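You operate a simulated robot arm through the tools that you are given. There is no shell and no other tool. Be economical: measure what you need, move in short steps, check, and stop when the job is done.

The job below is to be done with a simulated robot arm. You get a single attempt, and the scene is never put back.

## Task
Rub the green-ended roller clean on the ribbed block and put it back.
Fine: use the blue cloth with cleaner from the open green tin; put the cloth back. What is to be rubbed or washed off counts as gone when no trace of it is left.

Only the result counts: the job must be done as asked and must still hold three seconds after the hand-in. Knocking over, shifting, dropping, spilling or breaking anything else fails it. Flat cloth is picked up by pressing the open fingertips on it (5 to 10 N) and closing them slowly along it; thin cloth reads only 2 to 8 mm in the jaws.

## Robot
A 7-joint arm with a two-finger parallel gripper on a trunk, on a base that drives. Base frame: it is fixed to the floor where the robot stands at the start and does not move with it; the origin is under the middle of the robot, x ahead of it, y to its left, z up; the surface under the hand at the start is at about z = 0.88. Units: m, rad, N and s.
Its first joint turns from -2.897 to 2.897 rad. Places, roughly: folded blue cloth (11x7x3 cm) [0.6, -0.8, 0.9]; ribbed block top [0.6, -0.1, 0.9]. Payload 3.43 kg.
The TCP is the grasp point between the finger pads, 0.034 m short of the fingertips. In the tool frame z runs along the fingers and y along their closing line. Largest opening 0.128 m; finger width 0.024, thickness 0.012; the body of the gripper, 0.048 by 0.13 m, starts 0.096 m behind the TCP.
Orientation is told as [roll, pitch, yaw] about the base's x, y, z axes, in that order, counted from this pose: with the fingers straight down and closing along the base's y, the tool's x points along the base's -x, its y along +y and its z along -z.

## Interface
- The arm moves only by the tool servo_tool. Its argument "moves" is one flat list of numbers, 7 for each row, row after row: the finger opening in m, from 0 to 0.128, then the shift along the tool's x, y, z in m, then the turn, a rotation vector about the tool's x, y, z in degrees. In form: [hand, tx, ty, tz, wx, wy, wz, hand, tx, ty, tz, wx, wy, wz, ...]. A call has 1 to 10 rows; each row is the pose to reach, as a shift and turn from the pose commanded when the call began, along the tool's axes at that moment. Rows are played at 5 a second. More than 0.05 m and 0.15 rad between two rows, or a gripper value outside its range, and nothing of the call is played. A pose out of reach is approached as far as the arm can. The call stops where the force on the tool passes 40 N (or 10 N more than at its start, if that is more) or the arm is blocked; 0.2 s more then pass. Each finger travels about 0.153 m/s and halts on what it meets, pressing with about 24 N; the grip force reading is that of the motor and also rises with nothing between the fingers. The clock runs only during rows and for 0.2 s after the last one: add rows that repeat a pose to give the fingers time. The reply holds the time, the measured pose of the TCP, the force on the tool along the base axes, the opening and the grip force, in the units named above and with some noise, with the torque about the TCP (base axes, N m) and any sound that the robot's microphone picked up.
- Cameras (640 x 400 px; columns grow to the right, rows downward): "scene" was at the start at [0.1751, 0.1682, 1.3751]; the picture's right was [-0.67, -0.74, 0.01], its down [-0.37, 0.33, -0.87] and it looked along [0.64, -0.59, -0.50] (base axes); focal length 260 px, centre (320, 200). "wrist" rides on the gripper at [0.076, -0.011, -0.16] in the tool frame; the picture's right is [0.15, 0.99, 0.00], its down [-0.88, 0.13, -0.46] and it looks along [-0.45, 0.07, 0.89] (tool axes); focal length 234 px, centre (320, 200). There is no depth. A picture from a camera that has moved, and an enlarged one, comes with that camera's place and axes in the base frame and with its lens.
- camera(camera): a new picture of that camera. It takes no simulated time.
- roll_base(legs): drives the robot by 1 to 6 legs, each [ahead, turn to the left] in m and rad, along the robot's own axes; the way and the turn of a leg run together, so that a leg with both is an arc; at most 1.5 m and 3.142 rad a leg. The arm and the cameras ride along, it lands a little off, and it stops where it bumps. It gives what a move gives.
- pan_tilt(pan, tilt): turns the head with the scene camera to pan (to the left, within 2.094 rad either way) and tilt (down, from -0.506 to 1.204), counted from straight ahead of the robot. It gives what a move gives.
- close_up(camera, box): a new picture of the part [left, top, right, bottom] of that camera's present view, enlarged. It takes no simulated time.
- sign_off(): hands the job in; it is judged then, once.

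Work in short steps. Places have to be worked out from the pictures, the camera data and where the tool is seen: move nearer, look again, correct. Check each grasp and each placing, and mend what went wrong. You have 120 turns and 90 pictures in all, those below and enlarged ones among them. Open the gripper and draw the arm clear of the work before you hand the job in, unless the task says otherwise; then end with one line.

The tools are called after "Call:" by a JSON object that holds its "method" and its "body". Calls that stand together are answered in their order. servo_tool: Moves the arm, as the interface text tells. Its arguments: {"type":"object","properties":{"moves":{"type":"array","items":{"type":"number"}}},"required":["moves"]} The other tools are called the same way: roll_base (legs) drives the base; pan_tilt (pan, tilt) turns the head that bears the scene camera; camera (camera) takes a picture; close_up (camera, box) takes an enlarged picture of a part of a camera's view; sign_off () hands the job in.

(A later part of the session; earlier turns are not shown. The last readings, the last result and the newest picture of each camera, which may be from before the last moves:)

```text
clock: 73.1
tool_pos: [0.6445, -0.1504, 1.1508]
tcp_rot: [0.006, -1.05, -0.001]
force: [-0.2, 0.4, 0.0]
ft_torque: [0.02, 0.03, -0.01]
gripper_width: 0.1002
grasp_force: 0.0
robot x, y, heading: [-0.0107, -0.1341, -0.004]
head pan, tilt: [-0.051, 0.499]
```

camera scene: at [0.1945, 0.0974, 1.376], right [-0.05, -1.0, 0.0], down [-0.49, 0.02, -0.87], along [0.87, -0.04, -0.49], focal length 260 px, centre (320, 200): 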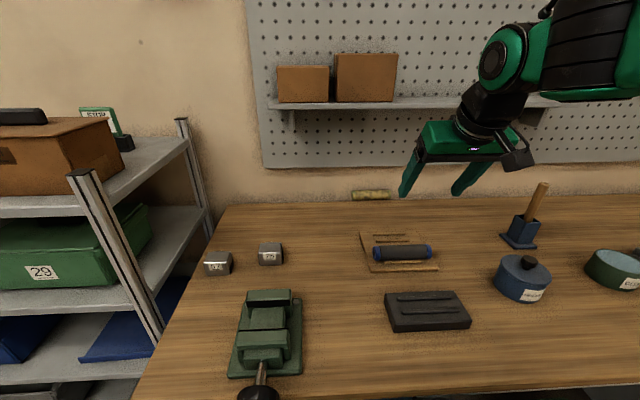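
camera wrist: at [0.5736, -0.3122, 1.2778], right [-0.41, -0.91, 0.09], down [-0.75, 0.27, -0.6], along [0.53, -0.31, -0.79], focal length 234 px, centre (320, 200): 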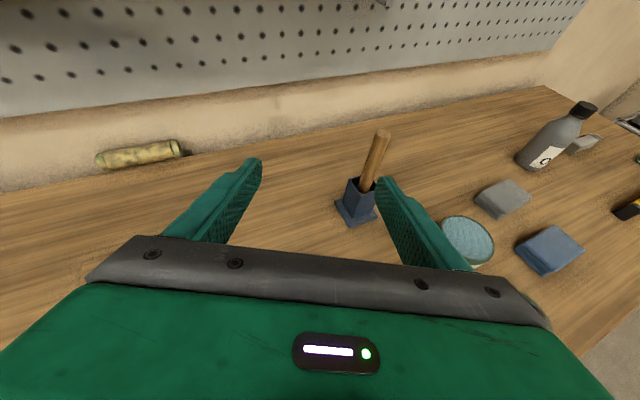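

Move forward toward the roller, stopping short and above at TCP (1.02, 1.00).

Call:
{"method": "servo_tool", "body": {"moves": [0.1, -0.0063, 0, 0.0445, 0, 0, 0, 0.1, -0.0126, 0, 0.089, 0, 0, 0, 0.1, -0.0189, 0, 0.1335, 0, 0, 0, 0.1, -0.0252, 0, 0.178, 0, 0, 0, 0.1, -0.0315, 0, 0.2225, 0, 0, 0, 0.1, -0.0378, 0, 0.267, 0, 0, 0, 0.1, -0.0441, 0, 0.3115, 0, 0, 0, 0.1, -0.0504, 0, 0.356, 0, 0, 0, 0.1, -0.0567, 0, 0.4003, 0, 0, 0]}}

Call:
{"method": "camera", "body": {"camera": "scene"}}

Call:
{"method": "camera", "body": {"camera": "wrist"}}

```text
clock: 75.1
tool_pos: [1.0182, -0.1489, 1.0006]
tcp_rot: [0.002, -1.046, 0.001]
force: [0.7, 0.0, 1.3]
ft_torque: [-0.02, 0.08, -0.02]
gripper_width: 0.1
grasp_force: 0.0
robot x, y, heading: [-0.0051, -0.1351, -0.005]
head pan, tilt: [-0.051, 0.499]
```

```text
53 pictures are left
camera scene: at [0.1939, 0.0974, 1.376], right [-0.05, -1.0, 0.0], down [-0.49, 0.02, -0.87], along [0.87, -0.04, -0.49], focal length 260 px, centre (320, 200)
```

scene: 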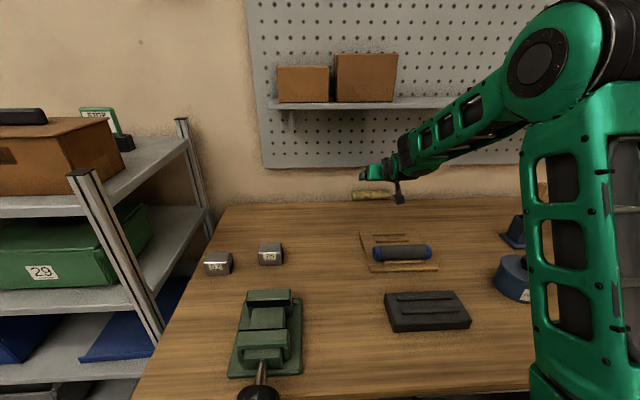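

```text
52 pictures are left
camera wrist: at [0.843, -0.16, 1.0145], right [-0.08, 0.99, -0.12], down [0.04, 0.13, 0.99], along [1.0, 0.07, -0.05], focal length 234 px, centre (320, 200)
```

wrist: 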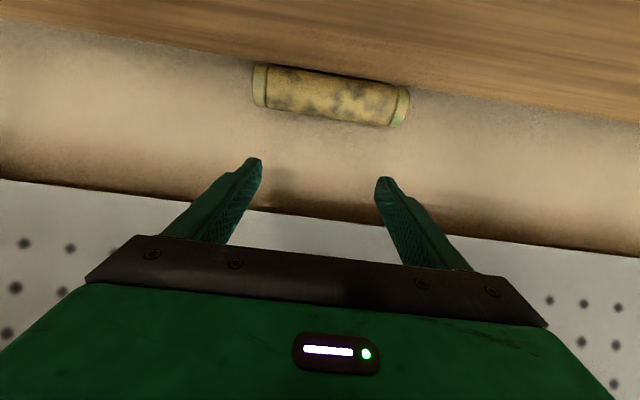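

The wrist camera (now horizontal) confirms the roller axis at (1.072, -0.146, 0.897). I bring the tips just above its top, near the wall.

Call:
{"method": "servo_tool", "body": {"moves": [0.1, 0.008, 0, 0.024, 0, 0, 0, 0.1, 0.0167, 0, 0.0482, 0, 0, 0, 0.1, 0.0167, 0, 0.0482, 0, 0, 0]}}

Call:
{"method": "camera", "body": {"camera": "wrist"}}

```text
clock: 75.9
tool_pos: [1.0538, -0.1485, 0.9607]
tcp_rot: [0.005, -1.047, 0.002]
force: [0.4, 0.9, -0.3]
ft_torque: [0.0, 0.03, -0.01]
gripper_width: 0.0999
grasp_force: 0.1
robot x, y, heading: [-0.0031, -0.1308, 0.001]
head pan, tilt: [-0.051, 0.499]
```

```text
51 pictures are left
camera wrist: at [0.8763, -0.1602, 0.9756], right [-0.08, 0.99, -0.12], down [0.05, 0.13, 0.99], along [1.0, 0.07, -0.05], focal length 234 px, centre (320, 200)
```

wrist: 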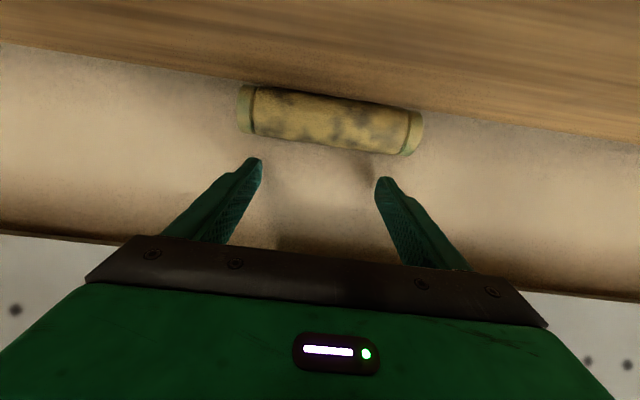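

No wall contact yet. I lower gently in small steps.

Call:
{"method": "servo_tool", "body": {"moves": [0.1, 0.004, 0, 0.0035, 0, 0, 0, 0.1, 0.0075, 0, 0.007, 0, 0, 0, 0.1, 0.0106, 0, 0.0096, 0, 0, 0, 0.1, 0.0106, 0, 0.0096, 0, 0, 0]}}

```text
clock: 76.9
tool_pos: [1.0561, -0.1497, 0.9464]
tcp_rot: [0.004, -1.047, 0.0]
force: [-0.2, -0.6, 0.0]
ft_torque: [0.0, 0.02, -0.01]
gripper_width: 0.1001
grasp_force: 0.1
robot x, y, heading: [-0.0081, -0.1348, 0.0]
head pan, tilt: [-0.051, 0.499]
```

Call:
{"method": "servo_tool", "body": {"moves": [0.1, -0.001, 0, 0.00173, 0, 0, 0, 0.1, -0.002, 0, 0.00346, 0, 0, 0, 0.1, -0.003, 0, 0.0052, 0, 0, 0, 0.1, -0.004, 0, 0.0069, 0, 0, 0, 0.1, -0.004, 0, 0.0069, 0, 0, 0]}}

Call:
{"method": "camera", "body": {"camera": "wrist"}}

```text
clock: 77.7
tool_pos: [1.049, -0.1499, 0.9592]
tcp_rot: [0.003, -1.055, 0.001]
force: [0.4, 0.7, -0.7]
ft_torque: [0.02, -0.11, -0.01]
gripper_width: 0.0997
grasp_force: 0.1
robot x, y, heading: [-0.0023, -0.1344, 0.001]
head pan, tilt: [-0.051, 0.499]
stopped in row 4: the force on the tool passed its limit at 45 N (the readings are from after the stop); the commanded pose is now the measured one
```

```text
50 pictures are left
camera wrist: at [0.8721, -0.1605, 0.9724], right [-0.08, 0.99, -0.13], down [0.04, 0.13, 0.99], along [1.0, 0.07, -0.05], focal length 234 px, centre (320, 200)
```

wrist: 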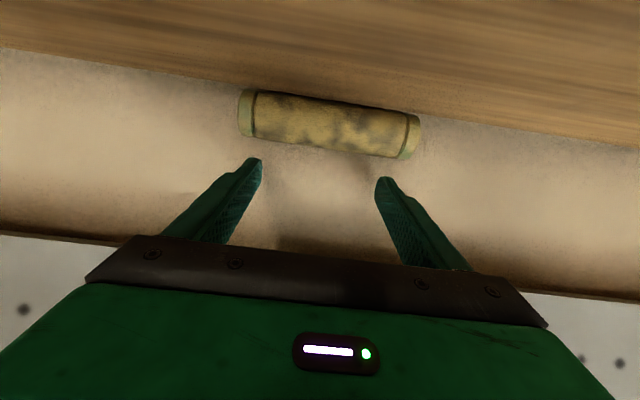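

The wall is at x ≈ 1.094. I come back down just short of it until the tips touch the roller's top.

Call:
{"method": "servo_tool", "body": {"moves": [0.1, 0.0038, 0, 0.0096, 0, 0, 0, 0.1, 0.0085, 0, 0.0123, 0, 0, 0, 0.1, 0.0103, 0, 0.0133, 0, 0, 0, 0.1, 0.01115, 0, 0.0138, 0, 0, 0, 0.1, 0.012, 0, 0.0143, 0, 0, 0]}}

```text
clock: 78.9
tool_pos: [1.0556, -0.1489, 0.9428]
tcp_rot: [0.005, -1.056, 0.0]
force: [-1.5, 0.4, 5.3]
ft_torque: [-0.27, -0.07, -0.04]
gripper_width: 0.0997
grasp_force: 0.1
robot x, y, heading: [-0.0034, -0.1361, -0.003]
head pan, tilt: [-0.051, 0.499]
```

Contact with about 5 N. Drag toward the front slowly, rolling it up over the edge.

Call:
{"method": "servo_tool", "body": {"moves": [0.1, 0.0028, 0, -0.003, 0, 0, 0, 0.1, 0.0048, 0, -0.0065, 0, 0, 0, 0.1, 0.0059, 0, -0.0104, 0, 0, 0, 0.1, 0.0075, 0, -0.0141, 0, 0, 0, 0.1, 0.009, 0, -0.0179, 0, 0, 0]}}

Call:
{"method": "camera", "body": {"camera": "wrist"}}

```text
clock: 80.1
tool_pos: [1.0343, -0.1492, 0.9442]
tcp_rot: [0.004, -1.059, 0.001]
force: [-2.6, -0.3, 29.3]
ft_torque: [-0.64, -0.65, -0.01]
gripper_width: 0.0998
grasp_force: 0.0
robot x, y, heading: [-0.0042, -0.1331, -0.0]
head pan, tilt: [-0.051, 0.499]
```

```text
49 pictures are left
camera wrist: at [0.8583, -0.1605, 0.9579], right [-0.07, 0.99, -0.13], down [0.03, 0.13, 0.99], along [1.0, 0.07, -0.04], focal length 234 px, centre (320, 200)
```

wrist: 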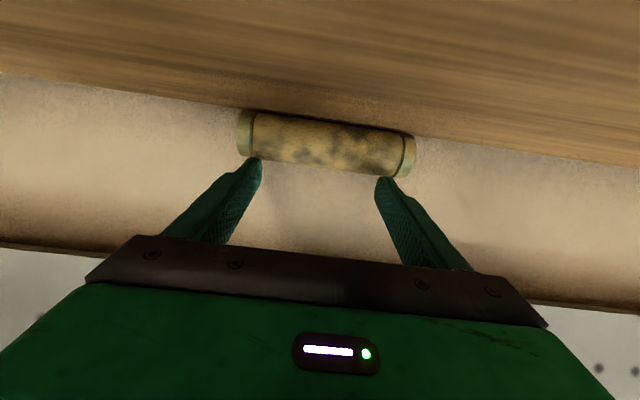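

The roller turned; I lift the tips slightly and check with the scene camera whether it moved off the edge.

Call:
{"method": "servo_tool", "body": {"moves": [0.1, -0.009, 0, -0.005, 0, 0, 0, 0.1, -0.026, 0, -0.015, 0, 0, 0, 0.1, -0.052, 0, -0.03, 0, 0, 0]}}

Call:
{"method": "close_up", "body": {"camera": "scene", "box": [320, 160, 480, 260]}}

Call:
{"method": "camera", "body": {"camera": "wrist"}}

```text
clock: 80.9
tool_pos: [1.0341, -0.1487, 1.0024]
tcp_rot: [0.003, -1.053, -0.001]
force: [0.0, 0.8, -0.5]
ft_torque: [-0.01, 0.01, 0.02]
gripper_width: 0.0998
grasp_force: 0.0
robot x, y, heading: [-0.0067, -0.1319, 0.003]
head pan, tilt: [-0.051, 0.499]
```

```text
4.00 times, centred on (400, 210) of scene
camera zoom: at [0.1947, 0.0974, 1.3759], right [-0.05, -1.0, 0.0], down [-0.49, 0.02, -0.87], along [0.87, -0.04, -0.49], focal length 1041 px, centre (0, 160)
```

zoom: 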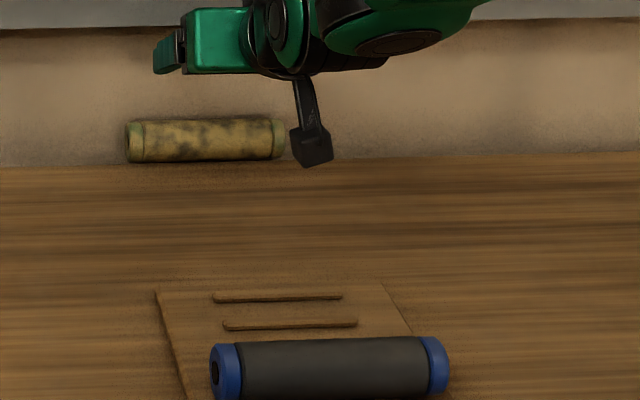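

```text
47 pictures are left
camera wrist: at [0.8578, -0.1608, 1.0156], right [-0.08, 0.99, -0.13], down [0.04, 0.13, 0.99], along [1.0, 0.07, -0.05], focal length 234 px, centre (320, 200)
```

wrist: 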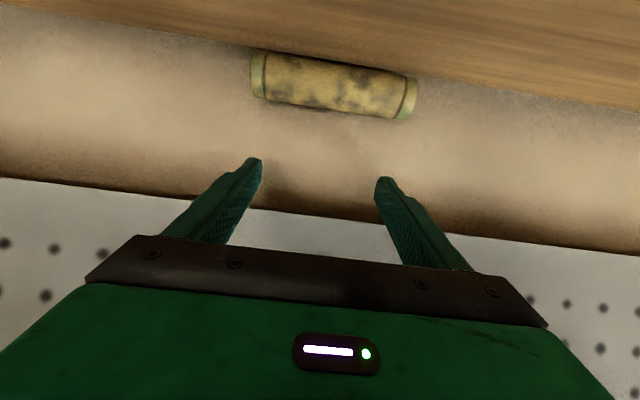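

It fell back: the edge-to-wall gap (~3 cm) holds it, and my tips passed over its top too early. A flatter tilt (66°) lets the tips start further behind the top; I retry with a longer drag.

Call:
{"method": "servo_tool", "body": {"moves": [0.1, 0.005, 0, 0.007, 0, -3, 0, 0.1, 0.015, 0, 0.02, 0, -5.7, 0, 0.1, 0.0292, 0, 0.0397, 0, -5.7, 0, 0.1, 0.0292, 0, 0.0397, 0, -5.7, 0]}}

```text
clock: 81.9
tool_pos: [1.0545, -0.1484, 0.9572]
tcp_rot: [0.006, -1.153, 0.0]
force: [0.6, 0.5, -0.7]
ft_torque: [0.01, -0.01, 0.02]
gripper_width: 0.0999
grasp_force: 0.0
robot x, y, heading: [-0.0043, -0.1321, 0.002]
head pan, tilt: [-0.051, 0.499]
```

Call:
{"method": "servo_tool", "body": {"moves": [0.1, 0.0102, 0, 0.0065, 0, 0, 0, 0.1, 0.0139, 0, 0.0081, 0, 0, 0, 0.1, 0.0157, 0, 0.009, 0, 0, 0, 0.1, 0.0166, 0, 0.0094, 0, 0, 0, 0.1, 0.0176, 0, 0.0098, 0, 0, 0]}}

```text
clock: 83.1
tool_pos: [1.0564, -0.15, 0.939]
tcp_rot: [0.004, -1.157, -0.002]
force: [1.1, 0.3, 4.1]
ft_torque: [-0.23, -0.15, 0.07]
gripper_width: 0.1002
grasp_force: 0.1
robot x, y, heading: [-0.0053, -0.1314, 0.002]
head pan, tilt: [-0.051, 0.499]
```

Contact as predicted. Now the longer drag with the tips following the roller's arc.

Call:
{"method": "servo_tool", "body": {"moves": [0.1, 0.0011, 0, -0.005, 0, 0, 0, 0.1, 0.0018, 0, -0.0101, 0, 0, 0, 0.1, 0.0025, 0, -0.0142, 0, 0, 0, 0.1, 0.0041, 0, -0.0179, 0, 0, 0, 0.1, 0.0057, 0, -0.0215, 0, 0, 0, 0.1, 0.0079, 0, -0.025, 0, 0, 0, 0.1, 0.0095, 0, -0.0286, 0, 0, 0, 0.1, 0.012, 0, -0.0319, 0, 0, 0]}}

Call:
{"method": "camera", "body": {"camera": "wrist"}}

Call:
{"method": "close_up", "body": {"camera": "scene", "box": [320, 160, 480, 260]}}

```text
clock: 84.9
tool_pos: [1.0214, -0.1481, 0.9409]
tcp_rot: [0.004, -1.155, 0.002]
force: [-9.6, 0.2, 23.8]
ft_torque: [-0.69, -0.37, 0.0]
gripper_width: 0.0998
grasp_force: 0.0
robot x, y, heading: [-0.0052, -0.1314, 0.001]
head pan, tilt: [-0.051, 0.499]
```

```text
46 pictures are left
camera wrist: at [0.8447, -0.1604, 0.9363], right [-0.06, 0.99, -0.13], down [-0.06, 0.13, 0.99], along [1.0, 0.07, 0.05], focal length 234 px, centre (320, 200)
```

wrist: 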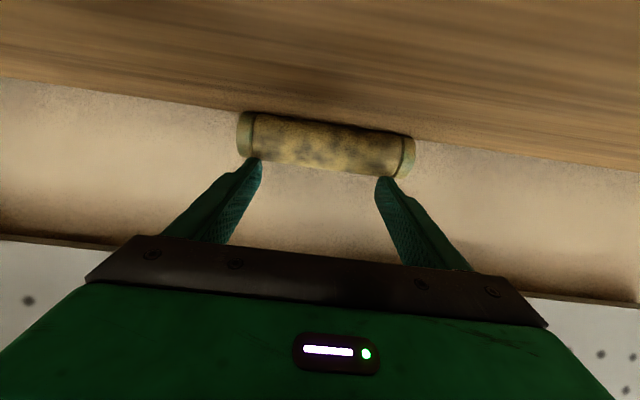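

```text
4.00 times, centred on (400, 210) of scene
camera zoom: at [0.1929, 0.0975, 1.3762], right [-0.05, -1.0, 0.0], down [-0.49, 0.02, -0.87], along [0.87, -0.04, -0.49], focal length 1041 px, centre (0, 160)
```

zoom: 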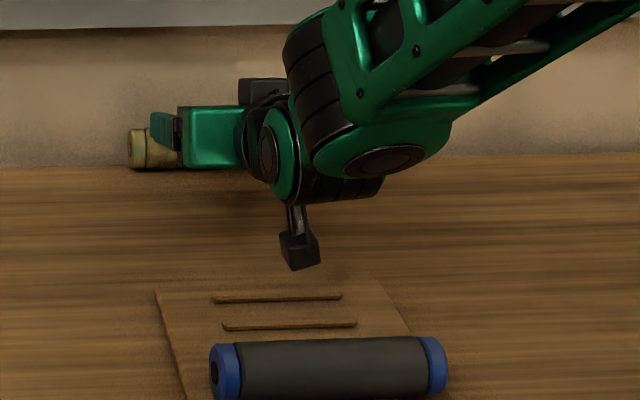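

It moved forward about 1.5 cm, onto the bench. I lift off gently and check that it stays.

Call:
{"method": "servo_tool", "body": {"moves": [0.1, -0.0012, 0, -0.0022, 0, 0, 0, 0.1, -0.0025, 0, -0.0043, 0, 0, 0, 0.1, -0.0121, 0, -0.0098, 0, 0, 0, 0.1, -0.0304, 0, -0.0179, 0, 0, 0]}}

Call:
{"method": "camera", "body": {"camera": "wrist"}}

Call:
{"method": "close_up", "body": {"camera": "scene", "box": [320, 160, 480, 260]}}

```text
clock: 85.9
tool_pos: [1.019, -0.1486, 0.9735]
tcp_rot: [0.004, -1.152, -0.002]
force: [0.3, 0.5, -0.4]
ft_torque: [0.02, -0.03, 0.02]
gripper_width: 0.0997
grasp_force: 0.1
robot x, y, heading: [-0.0062, -0.1331, 0.005]
head pan, tilt: [-0.051, 0.499]
```

```text
44 pictures are left
camera wrist: at [0.8418, -0.1605, 0.9699], right [-0.06, 0.99, -0.13], down [-0.06, 0.13, 0.99], along [1.0, 0.07, 0.05], focal length 234 px, centre (320, 200)
```

wrist: 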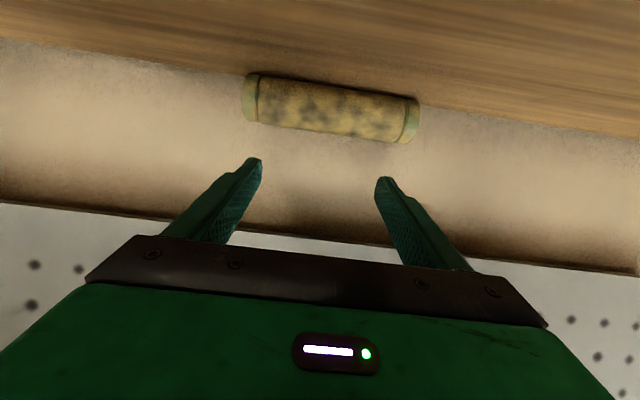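

```text
4.00 times, centred on (400, 210) of scene
camera zoom: at [0.1947, 0.0974, 1.3759], right [-0.05, -1.0, 0.0], down [-0.49, 0.02, -0.87], along [0.87, -0.04, -0.49], focal length 1041 px, centre (0, 160)
```

zoom: 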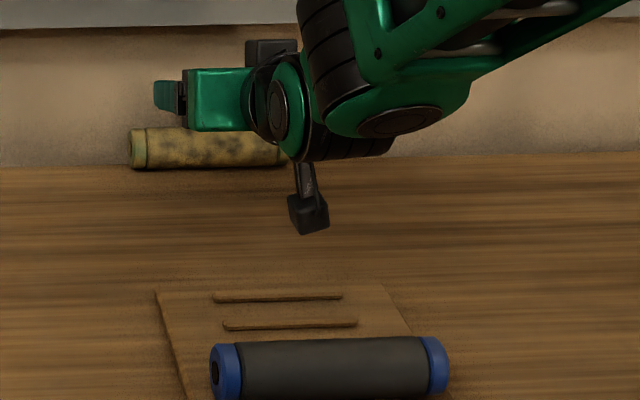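

It stays on the bench, axis ≈ 1.06. Now hook deeper behind it (there's more room to the wall).

Call:
{"method": "servo_tool", "body": {"moves": [0.1, -0.0029, 0, 0.0189, 0, 0, 0, 0.1, -0.0059, 0, 0.0379, 0, 0, 0, 0.1, 0.0079, 0, 0.044, 0, 0, 0, 0.1, 0.0161, 0, 0.0476, 0, 0, 0, 0.1, 0.0188, 0, 0.0488, 0, 0, 0, 0.1, 0.0206, 0, 0.0496, 0, 0, 0]}}

```text
clock: 87.3
tool_pos: [1.0548, -0.1487, 0.9367]
tcp_rot: [0.005, -1.155, -0.002]
force: [-0.2, -0.1, -0.8]
ft_torque: [-0.01, -0.01, -0.02]
gripper_width: 0.1001
grasp_force: 0.1
robot x, y, heading: [-0.0033, -0.1325, -0.002]
head pan, tilt: [-0.051, 0.499]
```

Call:
{"method": "servo_tool", "body": {"moves": [0.1, 0.0039, 0, -0.0015, 0, 0, 0, 0.1, 0.0074, 0, -0.0066, 0, 0, 0, 0.1, 0.0098, 0, -0.0121, 0, 0, 0, 0.1, 0.0122, 0, -0.0176, 0, 0, 0, 0.1, 0.0147, 0, -0.0231, 0, 0, 0, 0.1, 0.0171, 0, -0.0286, 0, 0, 0, 0.1, 0.0195, 0, -0.034, 0, 0, 0]}}

Call:
{"method": "camera", "body": {"camera": "wrist"}}

Call:
{"method": "close_up", "body": {"camera": "scene", "box": [320, 160, 480, 260]}}

```text
clock: 88.5
tool_pos: [1.0226, -0.1485, 0.9498]
tcp_rot: [0.005, -1.176, 0.001]
force: [0.9, -0.3, -1.9]
ft_torque: [0.02, -0.13, 0.01]
gripper_width: 0.1
grasp_force: 0.1
robot x, y, heading: [-0.0074, -0.1301, -0.001]
head pan, tilt: [-0.051, 0.499]
stopped in row 5: the force on the tool passed its limit at 42 N (the readings are from after the stop); the commanded pose is now the measured one
```

```text
42 pictures are left
camera wrist: at [0.8462, -0.1602, 0.941], right [-0.06, 0.99, -0.13], down [-0.08, 0.13, 0.99], along [0.99, 0.07, 0.08], focal length 234 px, centre (320, 200)
```

wrist: 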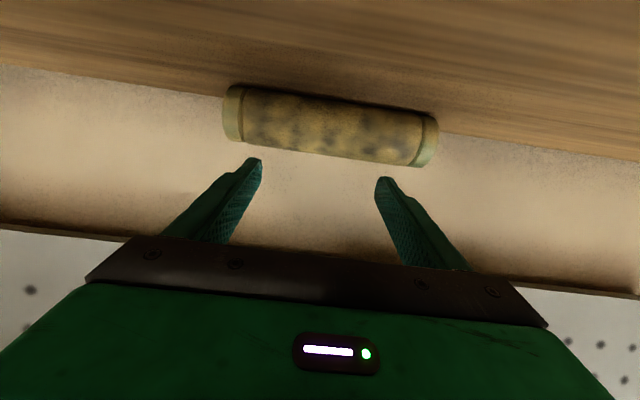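

```text
4.00 times, centred on (400, 210) of scene
camera zoom: at [0.1953, 0.0974, 1.3758], right [-0.05, -1.0, 0.0], down [-0.49, 0.02, -0.87], along [0.87, -0.04, -0.49], focal length 1041 px, centre (0, 160)
```

zoom: 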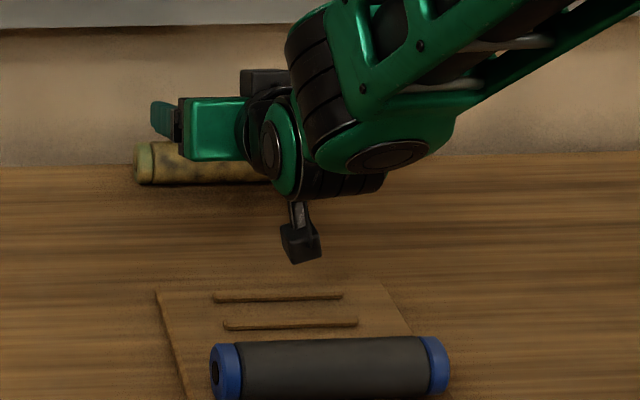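

Axis is now ≈ 1.03, 4 cm off the wall. I lift, reduce the tilt to 30°, and will push from behind with the fingertips.

Call:
{"method": "servo_tool", "body": {"moves": [0.1, -0.0277, 0, -0.0115, 0, 0, 0, 0.1, -0.0554, 0, -0.023, 0, 0, 0, 0.1, -0.0554, 0, -0.023, 0, 8, 0, 0.1, -0.0554, 0, -0.023, 0, 16, 0, 0.1, -0.0554, 0, -0.023, 0, 24, 0, 0.1, -0.0554, 0, -0.023, 0, 32, 0, 0.1, -0.0554, 0, -0.023, 0, 37.4, 0, 0.1, -0.0554, 0, -0.023, 0, 37.4, 0]}}

Call:
{"method": "camera", "body": {"camera": "wrist"}}

```text
clock: 90.2
tool_pos: [1.023, -0.1481, 1.0103]
tcp_rot: [0.002, -0.525, 0.001]
force: [-0.5, 0.1, -0.1]
ft_torque: [-0.07, 0.05, -0.03]
gripper_width: 0.1001
grasp_force: 0.0
robot x, y, heading: [-0.0085, -0.1344, -0.0]
head pan, tilt: [-0.051, 0.499]
```

```text
40 pictures are left
camera wrist: at [0.8774, -0.1607, 1.1107], right [-0.13, 0.99, -0.07], down [0.53, 0.13, 0.84], along [0.84, 0.07, -0.54], focal length 234 px, centre (320, 200)
```

wrist: 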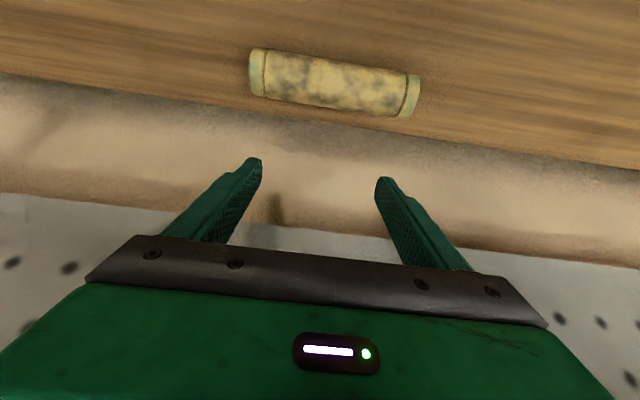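

The roller has rolled on to ≈ x 1.00. I lower the tips behind it and push it slowly forward.

Call:
{"method": "servo_tool", "body": {"moves": [0.1, 0.0124, 0, 0.0333, 0, 0, 0, 0.1, 0.0299, 0, 0.0636, 0, 0, 0, 0.1, 0.0368, 0, 0.0596, 0, 0, 0, 0.1, 0.0437, 0, 0.0556, 0, 0, 0, 0.1, 0.0507, 0, 0.0516, 0, 0, 0, 0.1, 0.0576, 0, 0.0476, 0, 0, 0, 0.1, 0.0645, 0, 0.0436, 0, 0, 0, 0.1, 0.0714, 0, 0.0396, 0, 0, 0, 0.1, 0.0783, 0, 0.0356, 0, 0, 0]}}

Call:
{"method": "camera", "body": {"camera": "wrist"}}

```text
clock: 92.2
tool_pos: [0.9725, -0.1476, 0.9399]
tcp_rot: [0.002, -0.525, 0.003]
force: [4.2, 0.1, 4.6]
ft_torque: [0.22, -0.17, -0.1]
gripper_width: 0.0999
grasp_force: 0.0
robot x, y, heading: [-0.0041, -0.1319, -0.003]
head pan, tilt: [-0.051, 0.499]
```

```text
39 pictures are left
camera wrist: at [0.8272, -0.1604, 1.0404], right [-0.13, 0.99, -0.07], down [0.53, 0.13, 0.84], along [0.84, 0.07, -0.54], focal length 234 px, centre (320, 200)
```

wrist: 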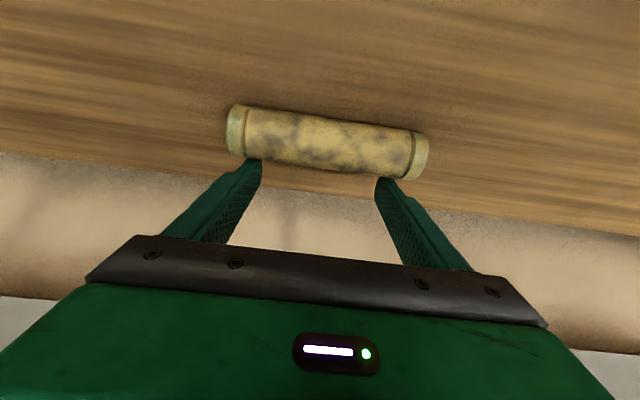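

Push works, contact kept. Another 5 cm, then lift off.

Call:
{"method": "servo_tool", "body": {"moves": [0.1, 0.0069, 0, -0.004, 0, 0, 0, 0.1, 0.0138, 0, -0.008, 0, 0, 0, 0.1, 0.0208, 0, -0.012, 0, 0, 0, 0.1, 0.0277, 0, -0.016, 0, 0, 0, 0.1, 0.0346, 0, -0.02, 0, 0, 0, 0.1, 0.0381, 0, -0.0221, 0, 0, 0, 0.1, 0.0398, 0, -0.0231, 0, 0, 0]}}

Call:
{"method": "servo_tool", "body": {"moves": [0.1, -0.021, 0, -0.013, 0, 0, 0, 0.1, -0.035, 0, -0.044, 0, 0, 0, 0.1, -0.05, 0, -0.087, 0, 0, 0, 0.1, -0.05, 0, -0.1, 0, 8, 0, 0.1, -0.05, 0, -0.1, 0, 16, 0, 0.1, -0.05, 0, -0.1, 0, 24, 0, 0.1, -0.05, 0, -0.1, 0, 30, 0]}}

Call:
{"method": "camera", "body": {"camera": "wrist"}}

```text
clock: 92.9
tool_pos: [0.9504, -0.1491, 0.9573]
tcp_rot: [0.004, -0.553, 0.002]
force: [1.6, 0.5, -1.6]
ft_torque: [-0.01, 0.01, -0.01]
gripper_width: 0.1001
grasp_force: 0.1
robot x, y, heading: [-0.0042, -0.1356, -0.004]
head pan, tilt: [-0.051, 0.499]
stopped in row 3: the force on the tool passed its limit at 44 N (the readings are from after the stop); the commanded pose is now the measured one
```

```text
clock: 94.3
tool_pos: [0.9221, -0.148, 1.0818]
tcp_rot: [0.001, -0.141, 0.002]
force: [1.0, 0.9, -0.3]
ft_torque: [0.0, 0.08, -0.01]
gripper_width: 0.1002
grasp_force: 0.1
robot x, y, heading: [-0.006, -0.1371, -0.005]
head pan, tilt: [-0.051, 0.499]
stopped in row 7: the force on the tool passed its limit at 96 N (the readings are from after the stop); the commanded pose is now the measured one
```

```text
38 pictures are left
camera wrist: at [0.8248, -0.161, 1.2291], right [-0.15, 0.99, -0.02], down [0.81, 0.13, 0.57], along [0.57, 0.07, -0.82], focal length 234 px, centre (320, 200)
```

wrist: 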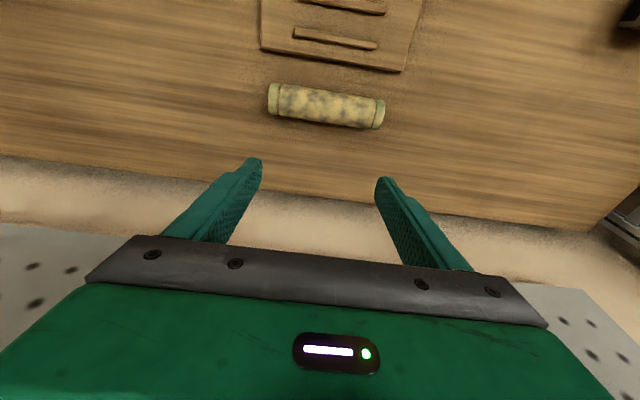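

Roller is at ≈(0.90, -0.148), good. The hand touched the shelf overhead while straightening; I back off down and forward and check the shelf.

Call:
{"method": "servo_tool", "body": {"moves": [0.1, 0.02, 0, 0.02, 0, 0, 0, 0.1, 0.05, 0, 0.03, 0, 0, 0, 0.1, 0.09, 0, 0.04, 0, 3, 0, 0.1, 0.12, 0, 0.04, 0, 8.1, 0, 0.1, 0.12, 0, 0.04, 0, 8.1, 0]}}

Call:
{"method": "camera", "body": {"camera": "scene"}}

```text
clock: 95.5
tool_pos: [0.8102, -0.1492, 1.0234]
tcp_rot: [0.001, 0.002, 0.004]
force: [-0.1, 0.2, 0.2]
ft_torque: [-0.05, -0.04, 0.01]
gripper_width: 0.1002
grasp_force: 0.1
robot x, y, heading: [-0.0045, -0.1328, -0.001]
head pan, tilt: [-0.051, 0.499]
```

```text
37 pictures are left
camera scene: at [0.1944, 0.0974, 1.376], right [-0.05, -1.0, 0.0], down [-0.49, 0.02, -0.87], along [0.87, -0.04, -0.49], focal length 260 px, centre (320, 200)
```

scene: 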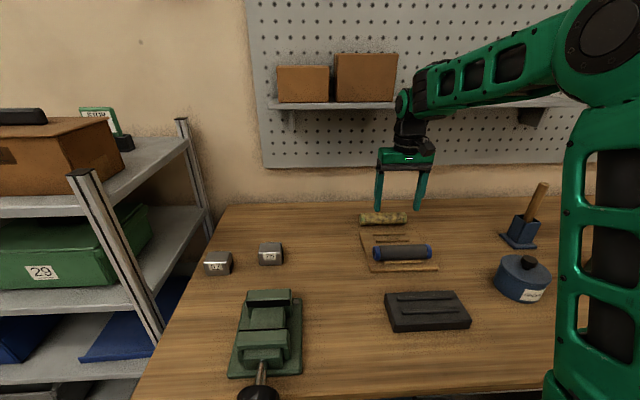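

Shelf boxes unmoved. Now yaw to +90° with the opening at 0.07.

Call:
{"method": "servo_tool", "body": {"moves": [0.07, 0, 0, 0, 0, 0, -8.5, 0.07, 0, 0, 0, 0, 0, -17, 0.07, 0, 0, 0, 0, 0, -25.5, 0.07, 0, 0, 0, 0, 0, -34, 0.07, 0, 0, 0, 0, 0, -42.5, 0.07, 0, 0, 0, 0, 0, -51, 0.07, 0, 0, 0, 0, 0, -59.5, 0.07, 0, 0, 0, 0, 0, -68, 0.07, 0, 0, 0, 0, 0, -76.5, 0.07, 0, 0, 0, 0, 0, -85]}}

Call:
{"method": "servo_tool", "body": {"moves": [0.07, 0, -0.04, 0, 0, 0, -5, 0.07, 0, -0.08, 0, 0, 0, -5, 0.07, 0, -0.08, 0, 0, 0, -5]}}

Call:
{"method": "camera", "body": {"camera": "wrist"}}

```text
clock: 97.7
tool_pos: [0.81, -0.1502, 1.0232]
tcp_rot: [0.003, 0.0, 1.489]
force: [-0.1, -0.7, -0.5]
ft_torque: [0.01, -0.01, 0.03]
gripper_width: 0.0701
grasp_force: 0.0
robot x, y, heading: [-0.0062, -0.1293, 0.004]
head pan, tilt: [-0.051, 0.499]
```

```text
clock: 98.5
tool_pos: [0.8901, -0.1557, 1.0231]
tcp_rot: [0.004, -0.003, 1.573]
force: [-0.2, -0.3, 0.3]
ft_torque: [0.03, -0.02, -0.04]
gripper_width: 0.07
grasp_force: 0.1
robot x, y, heading: [-0.006, -0.1342, -0.003]
head pan, tilt: [-0.051, 0.499]
```

```text
36 pictures are left
camera wrist: at [0.9012, -0.2322, 1.183], right [-0.99, -0.15, 0.0], down [-0.13, 0.88, 0.46], along [-0.07, 0.45, -0.89], focal length 234 px, centre (320, 200)
```

wrist: 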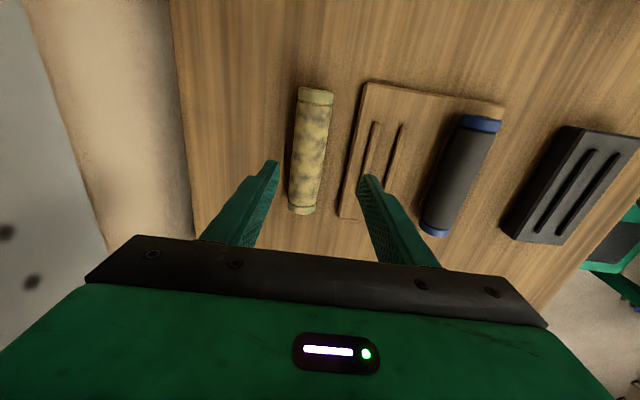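

Roller at (0.903, -0.149). Align, descend with tips close to the bench so the pads are well below the axis, and close.

Call:
{"method": "servo_tool", "body": {"moves": [0.06, -0.007, -0.013, 0.035, 0, 0, 0, 0.06, -0.007, -0.013, 0.07, 0, 0, 0, 0.06, -0.007, -0.013, 0.095, 0, 0, 0, 0.06, -0.007, -0.013, 0.105, 0, 0, 0, 0.06, -0.007, -0.013, 0.105, 0, 0, 0, 0.05, -0.007, -0.013, 0.105, 0, 0, 0, 0.04, -0.007, -0.013, 0.105, 0, 0, 0, 0.03, -0.007, -0.013, 0.105, 0, 0, 0, 0.03, -0.007, -0.013, 0.105, 0, 0, 0]}}

Call:
{"method": "servo_tool", "body": {"moves": [0.03, 0, 0, -0.01, 0, 0, 0, 0.03, 0, 0, -0.02, 0, 0, 0, 0.03, 0, 0, -0.035, 0, 0, 0, 0.03, 0, 0, -0.05, 0, 0, 0]}}

Call:
{"method": "camera", "body": {"camera": "wrist"}}

```text
clock: 100.5
tool_pos: [0.9031, -0.1493, 0.9176]
tcp_rot: [0.003, -0.002, 1.574]
force: [0.0, 0.0, -0.6]
ft_torque: [0.0, -0.05, -0.09]
gripper_width: 0.0391
grasp_force: 24.3
robot x, y, heading: [-0.007, -0.1307, 0.004]
head pan, tilt: [-0.051, 0.499]
```

```text
clock: 101.5
tool_pos: [0.9025, -0.1502, 0.9675]
tcp_rot: [0.004, -0.004, 1.571]
force: [-0.7, 0.2, -2.6]
ft_torque: [-0.03, 0.03, -0.01]
gripper_width: 0.0388
grasp_force: 24.2
robot x, y, heading: [-0.0011, -0.132, 0.003]
head pan, tilt: [-0.051, 0.499]
```

```text
35 pictures are left
camera wrist: at [0.9139, -0.2255, 1.1277], right [-0.99, -0.15, 0.0], down [-0.13, 0.88, 0.46], along [-0.07, 0.45, -0.89], focal length 234 px, centre (320, 200)
```

wrist: 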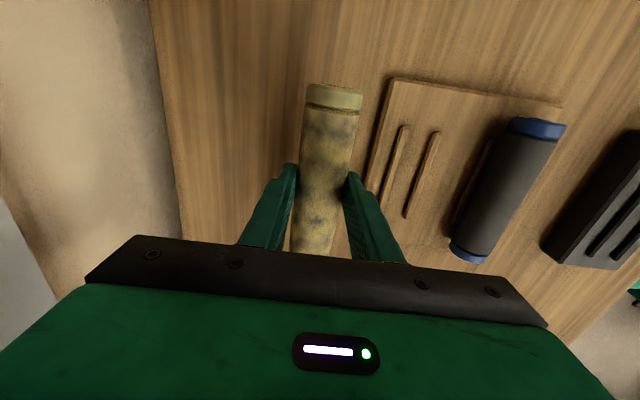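

Held securely now (0.039 m, weight 2.6 N). Carry it towards the block at height.

Call:
{"method": "servo_tool", "body": {"moves": [0.03, 0, 0.03, -0.03, 0, 0, 0, 0.03, 0, 0.065, -0.06, 0, 0, 0, 0.03, 0, 0.11, -0.06, 0, 0, 0, 0.03, 0, 0.155, -0.06, 0, 0, 0, 0.03, 0, 0.2, -0.06, 0, 0, 0, 0.03, 0, 0.245, -0.06, 0, 0, 0, 0.03, 0, 0.29, -0.06, 0, 0, 0, 0.03, 0, 0.29, -0.06, 0, 0, 0]}}

Call:
{"method": "camera", "body": {"camera": "wrist"}}

Call:
{"method": "close_up", "body": {"camera": "scene", "box": [340, 190, 500, 340]}}

```text
clock: 103.3
tool_pos: [0.6126, -0.151, 1.0291]
tcp_rot: [0.002, -0.001, 1.573]
force: [0.6, 0.0, -1.7]
ft_torque: [0.0, 0.05, 0.0]
gripper_width: 0.0389
grasp_force: 24.0
robot x, y, heading: [-0.0039, -0.1327, 0.003]
head pan, tilt: [-0.051, 0.499]
```

```text
34 pictures are left
camera wrist: at [0.6238, -0.2263, 1.1894], right [-0.99, -0.15, 0.0], down [-0.13, 0.88, 0.46], along [-0.07, 0.45, -0.89], focal length 234 px, centre (320, 200)
```

wrist: 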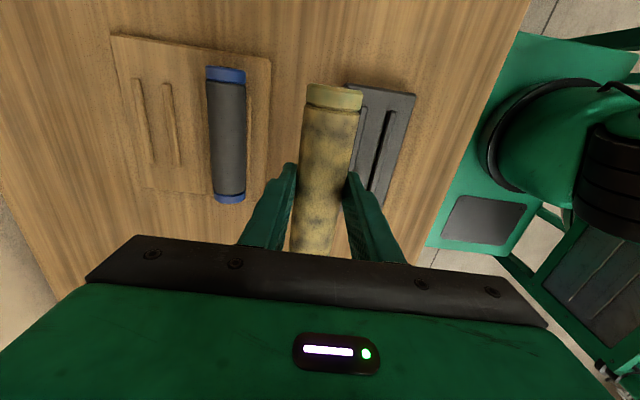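

```text
2.67 times, centred on (420, 265) of scene
camera zoom: at [0.1944, 0.0974, 1.3759], right [-0.05, -1.0, 0.0], down [-0.49, 0.02, -0.87], along [0.87, -0.04, -0.49], focal length 694 px, centre (53, 27)
```

zoom: 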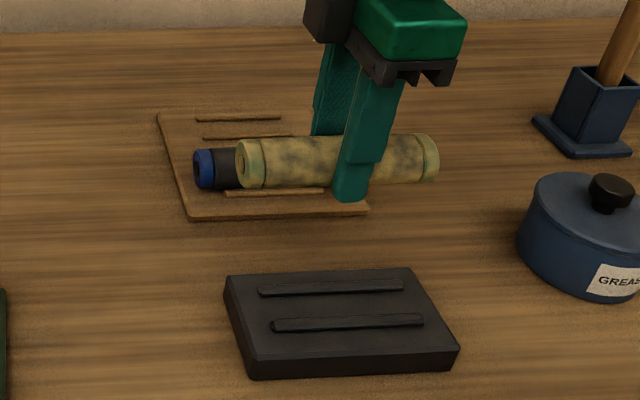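

Ribs' midline ≈ x 0.556, y -0.148. Move above and lower until close, then look.

Call:
{"method": "servo_tool", "body": {"moves": [0.03, -0.002, 0.03, 0, 0, 0, 0, 0.03, -0.003, 0.0566, 0, 0, 0, 0, 0.03, -0.003, 0.0566, 0.03, 0, 0, 0, 0.03, -0.003, 0.0566, 0.055, 0, 0, 0, 0.03, -0.003, 0.0566, 0.055, 0, 0, 0]}}

Call:
{"method": "close_up", "body": {"camera": "scene", "box": [340, 190, 500, 340]}}

Call:
{"method": "camera", "body": {"camera": "wrist"}}

```text
clock: 104.5
tool_pos: [0.5558, -0.1465, 0.976]
tcp_rot: [0.003, 0.0, 1.574]
force: [0.2, 0.4, -2.2]
ft_torque: [-0.01, 0.0, 0.0]
gripper_width: 0.0391
grasp_force: 23.9
robot x, y, heading: [-0.003, -0.1318, 0.002]
head pan, tilt: [-0.051, 0.499]
```

```text
2.67 times, centred on (420, 265) of scene
camera zoom: at [0.1942, 0.0974, 1.376], right [-0.05, -1.0, 0.0], down [-0.49, 0.02, -0.87], along [0.87, -0.04, -0.49], focal length 694 px, centre (53, 27)
```

zoom: 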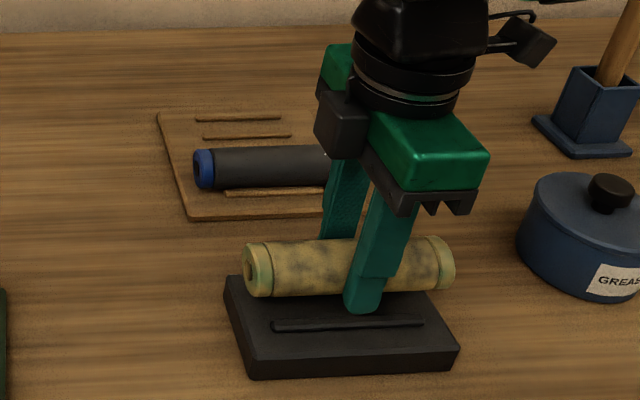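

```text
31 pictures are left
camera wrist: at [0.567, -0.2228, 1.1342], right [-0.99, -0.15, 0.0], down [-0.13, 0.88, 0.46], along [-0.07, 0.45, -0.89], focal length 234 px, centre (320, 200)
```

wrist: 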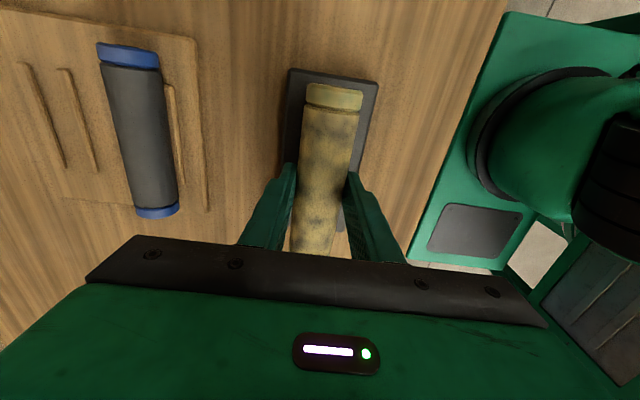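

Well aligned (block centre x ≈ 0.556). Lower in small steps until contact.

Call:
{"method": "servo_tool", "body": {"moves": [0.03, 0, 0, 0.012, 0, 0, 0, 0.03, 0, 0, 0.018, 0, 0, 0, 0.03, 0, 0, 0.022, 0, 0, 0, 0.03, 0, 0, 0.025, 0, 0, 0]}}

```text
clock: 105.5
tool_pos: [0.555, -0.1475, 0.9508]
tcp_rot: [0.001, -0.001, 1.572]
force: [-7.2, -1.7, 36.6]
ft_torque: [-0.43, 0.48, 0.16]
gripper_width: 0.0388
grasp_force: 24.1
robot x, y, heading: [-0.0027, -0.135, -0.001]
head pan, tilt: [-0.051, 0.499]
```

Contact. Ease up 1 mm and open.

Call:
{"method": "servo_tool", "body": {"moves": [0.03, 0, 0, -0.001, 0, 0, 0, 0.045, 0, 0, -0.001, 0, 0, 0, 0.06, 0, 0, -0.001, 0, 0, 0, 0.06, 0, 0, -0.03, 0, 0, 0, 0.06, 0, 0, -0.07, 0, 0, 0]}}

Call:
{"method": "camera", "body": {"camera": "wrist"}}

Call:
{"method": "close_up", "body": {"camera": "scene", "box": [340, 190, 500, 340]}}

```text
clock: 106.2
tool_pos: [0.5424, -0.1481, 0.9575]
tcp_rot: [-0.005, -0.002, 1.574]
force: [3.2, 0.0, -1.4]
ft_torque: [0.02, 0.08, 0.03]
gripper_width: 0.0606
grasp_force: 0.3
robot x, y, heading: [-0.0046, -0.1298, 0.001]
head pan, tilt: [-0.051, 0.499]
stopped in row 3: the force on the tool passed its limit at 57 N (the readings are from after the stop); the commanded pose is now the measured one
```

```text
30 pictures are left
camera wrist: at [0.5529, -0.2232, 1.1164], right [-0.99, -0.15, -0.01], down [-0.13, 0.88, 0.46], along [-0.06, 0.45, -0.89], focal length 234 px, centre (320, 200)
```

wrist: 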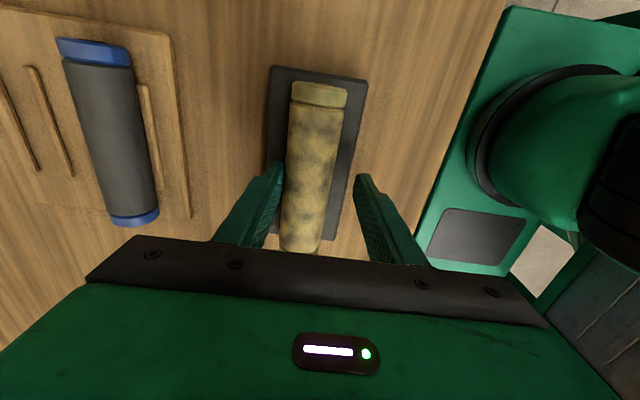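

```text
2.67 times, centred on (420, 265) of scene
camera zoom: at [0.1953, 0.0975, 1.3758], right [-0.05, -1.0, 0.0], down [-0.49, 0.02, -0.87], along [0.87, -0.04, -0.49], focal length 694 px, centre (53, 27)
```

zoom: 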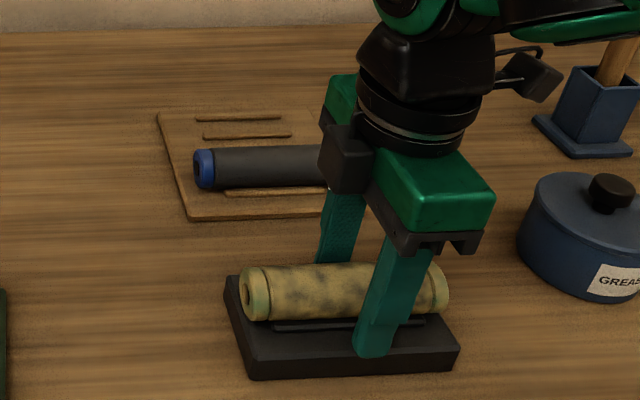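

The roller appears seated between the ribs; one finger leans on it. I centre the hand (+x), then rise.

Call:
{"method": "servo_tool", "body": {"moves": [0.064, 0, -0.006, -0.003, 0, 0, 0, 0.07, 0, -0.011, -0.008, 0, 0, 0, 0.07, 0, -0.011, -0.03, 0, 0, 0, 0.07, 0, -0.011, -0.07, 0, 0, 0, 0.07, 0, 0.03, -0.1, 0, 0, 0]}}

Call:
{"method": "close_up", "body": {"camera": "scene", "box": [340, 190, 500, 340]}}

Call:
{"method": "camera", "body": {"camera": "wrist"}}

```text
refused: row 5 steps farther than a row can; nothing moved
```

```text
2.67 times, centred on (420, 265) of scene
camera zoom: at [0.1953, 0.0975, 1.3758], right [-0.05, -1.0, 0.0], down [-0.49, 0.02, -0.87], along [0.87, -0.04, -0.49], focal length 694 px, centre (53, 27)
```

zoom: 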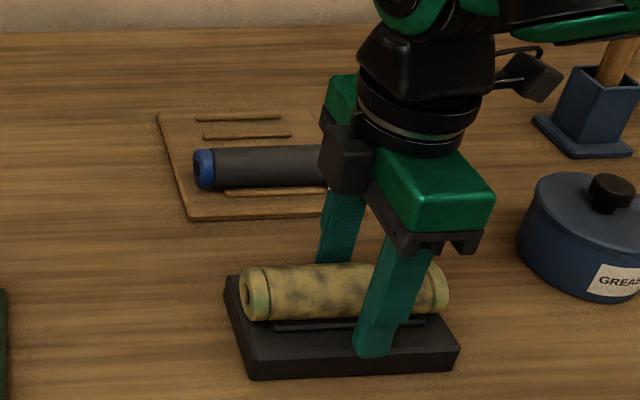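

```text
27 pictures are left
camera wrist: at [0.5529, -0.2232, 1.1164], right [-0.99, -0.15, -0.01], down [-0.13, 0.88, 0.46], along [-0.06, 0.45, -0.89], focal length 234 px, centre (320, 200)
```

wrist: 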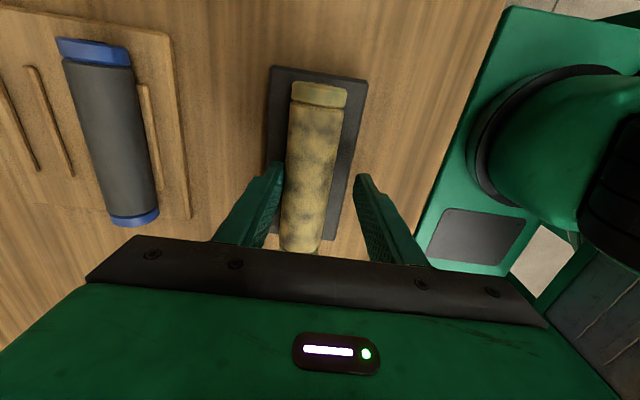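

Row 5 was too long; resend with a shorter last step.

Call:
{"method": "servo_tool", "body": {"moves": [0.064, 0, -0.006, -0.003, 0, 0, 0, 0.07, 0, -0.011, -0.008, 0, 0, 0, 0.07, 0, -0.011, -0.03, 0, 0, 0, 0.07, 0, -0.011, -0.07, 0, 0, 0, 0.07, 0, 0.02, -0.1, 0, 0, 0, 0.07, 0, 0.02, -0.14, 0, 0, 0]}}

Call:
{"method": "camera", "body": {"camera": "wrist"}}

```text
clock: 107.6
tool_pos: [0.5219, -0.1471, 1.0978]
tcp_rot: [-0.003, 0.0, 1.575]
force: [0.2, 0.1, 0.1]
ft_torque: [-0.03, 0.05, 0.0]
gripper_width: 0.0701
grasp_force: 0.0
robot x, y, heading: [-0.0017, -0.1335, -0.002]
head pan, tilt: [-0.051, 0.499]
```

```text
26 pictures are left
camera wrist: at [0.5323, -0.2226, 1.2575], right [-0.99, -0.15, 0.0], down [-0.14, 0.88, 0.46], along [-0.06, 0.45, -0.89], focal length 234 px, centre (320, 200)
```

wrist: 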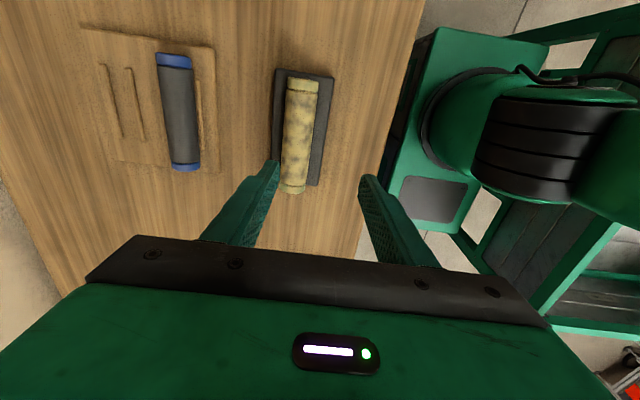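

The roller is seated at (0.554, -0.144). The cloth is within reach (0.90 m) without driving. Travel to above the cloth.

Call:
{"method": "servo_tool", "body": {"moves": [0.1, 0.045, 0, 0, 0, 0, 0, 0.1, 0.09, 0, 0, 0, 0, 0, 0.1, 0.135, 0, 0, 0, 0, 0, 0.1, 0.18, 0, 0, 0, 0, 0, 0.1, 0.225, 0, 0, 0, 0, 0, 0.1, 0.27, 0, 0, 0, 0, 0, 0.1, 0.315, 0, 0, 0, 0, 0, 0.1, 0.36, 0, 0, 0, 0, 0, 0.1, 0.405, -0.01, 0, 0, 0, 0, 0.1, 0.45, -0.018, 0, 0, 0, 0]}}

Call:
{"method": "servo_tool", "body": {"moves": [0.1, 0.045, -0.006, 0, 0, 0, 0, 0.1, 0.09, -0.012, 0, 0, 0, 0, 0.1, 0.135, -0.018, 0, 0, 0, 0, 0.1, 0.18, -0.018, 0, 0, 0, 0, 0.1, 0.22, -0.018, 0.01, 0, 0, 0, 0.1, 0.243, -0.018, 0.05, 0, 0, 0, 0.1, 0.243, -0.018, 0.09, 0, 0, 0, 0.1, 0.243, -0.018, 0.11, 0, 0, 0, 0.1, 0.243, -0.018, 0.11, 0, 0, 0]}}

Call:
{"method": "camera", "body": {"camera": "wrist"}}

```text
clock: 109.8
tool_pos: [0.5404, -0.5975, 1.0977]
tcp_rot: [-0.007, -0.004, 1.573]
force: [-0.1, 0.6, 0.3]
ft_torque: [-0.05, 0.0, 0.0]
gripper_width: 0.0998
grasp_force: 0.0
robot x, y, heading: [-0.0059, -0.1315, 0.002]
head pan, tilt: [-0.051, 0.499]
```

```text
clock: 111.8
tool_pos: [0.5608, -0.8416, 0.9853]
tcp_rot: [-0.004, -0.001, 1.573]
force: [-0.9, -0.1, 0.0]
ft_torque: [0.02, 0.0, -0.02]
gripper_width: 0.1
grasp_force: 0.0
robot x, y, heading: [-0.0072, -0.1354, -0.003]
head pan, tilt: [-0.051, 0.499]
```

```text
25 pictures are left
camera wrist: at [0.5711, -0.9168, 1.1454], right [-0.99, -0.15, -0.01], down [-0.14, 0.88, 0.46], along [-0.06, 0.45, -0.89], focal length 234 px, centre (320, 200)
```

wrist: 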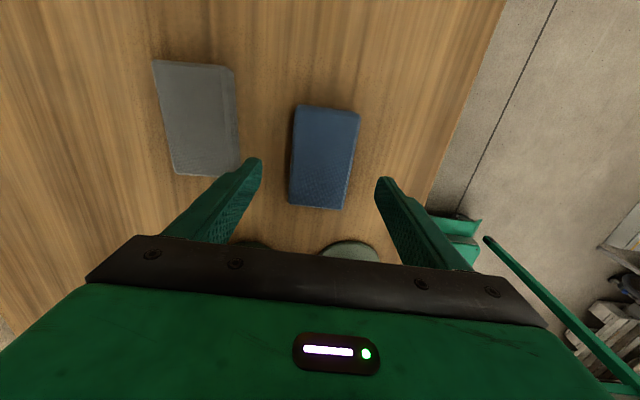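

Cloth centre ≈ (0.561, -0.845). Descend (tips ~1 cm above bench so cloth sticks out below) and close on it.

Call:
{"method": "servo_tool", "body": {"moves": [0.1, 0.003, 0, 0.03, 0, 0, 0, 0.1, 0.003, 0, 0.061, 0, 0, 0, 0.1, 0.003, 0, 0.061, 0, 0, 0, 0.085, 0.003, 0, 0.061, 0, 0, 0, 0.075, 0.003, 0, 0.061, 0, 0, 0, 0.068, 0.003, 0, 0.061, 0, 0, 0, 0.06, 0.003, 0, 0.061, 0, 0, 0, 0.05, 0.003, 0, 0.061, 0, 0, 0, 0.05, 0.003, 0, 0.061, 0, 0, 0]}}

Call:
{"method": "servo_tool", "body": {"moves": [0.05, 0, 0, -0.03, 0, 0, 0, 0.05, 0, 0, -0.07, 0, 0, 0, 0.05, 0, 0, -0.11, 0, 0, 0, 0.05, 0, 0, -0.11, 0, 0, 0]}}

Call:
{"method": "camera", "body": {"camera": "wrist"}}

```text
clock: 113.8
tool_pos: [0.5591, -0.8418, 0.9253]
tcp_rot: [-0.007, -0.002, 1.574]
force: [-0.2, 0.4, 0.1]
ft_torque: [-0.03, -0.01, -0.01]
gripper_width: 0.0644
grasp_force: 23.8
robot x, y, heading: [-0.0053, -0.1326, 0.001]
head pan, tilt: [-0.051, 0.499]
```

```text
clock: 114.8
tool_pos: [0.5608, -0.8432, 1.0363]
tcp_rot: [-0.005, -0.003, 1.575]
force: [-0.1, -0.2, -0.1]
ft_torque: [-0.01, -0.01, 0.01]
gripper_width: 0.0643
grasp_force: 23.9
robot x, y, heading: [-0.0055, -0.1335, 0.002]
head pan, tilt: [-0.051, 0.499]
```

```text
24 pictures are left
camera wrist: at [0.5711, -0.9194, 1.1962], right [-0.99, -0.15, -0.01], down [-0.14, 0.88, 0.46], along [-0.06, 0.45, -0.89], focal length 234 px, centre (320, 200)
```

wrist: 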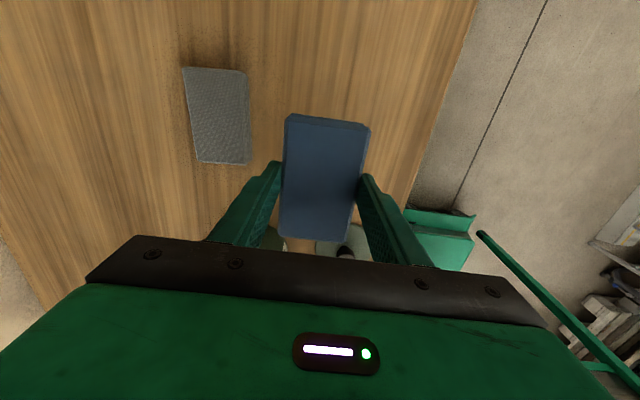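

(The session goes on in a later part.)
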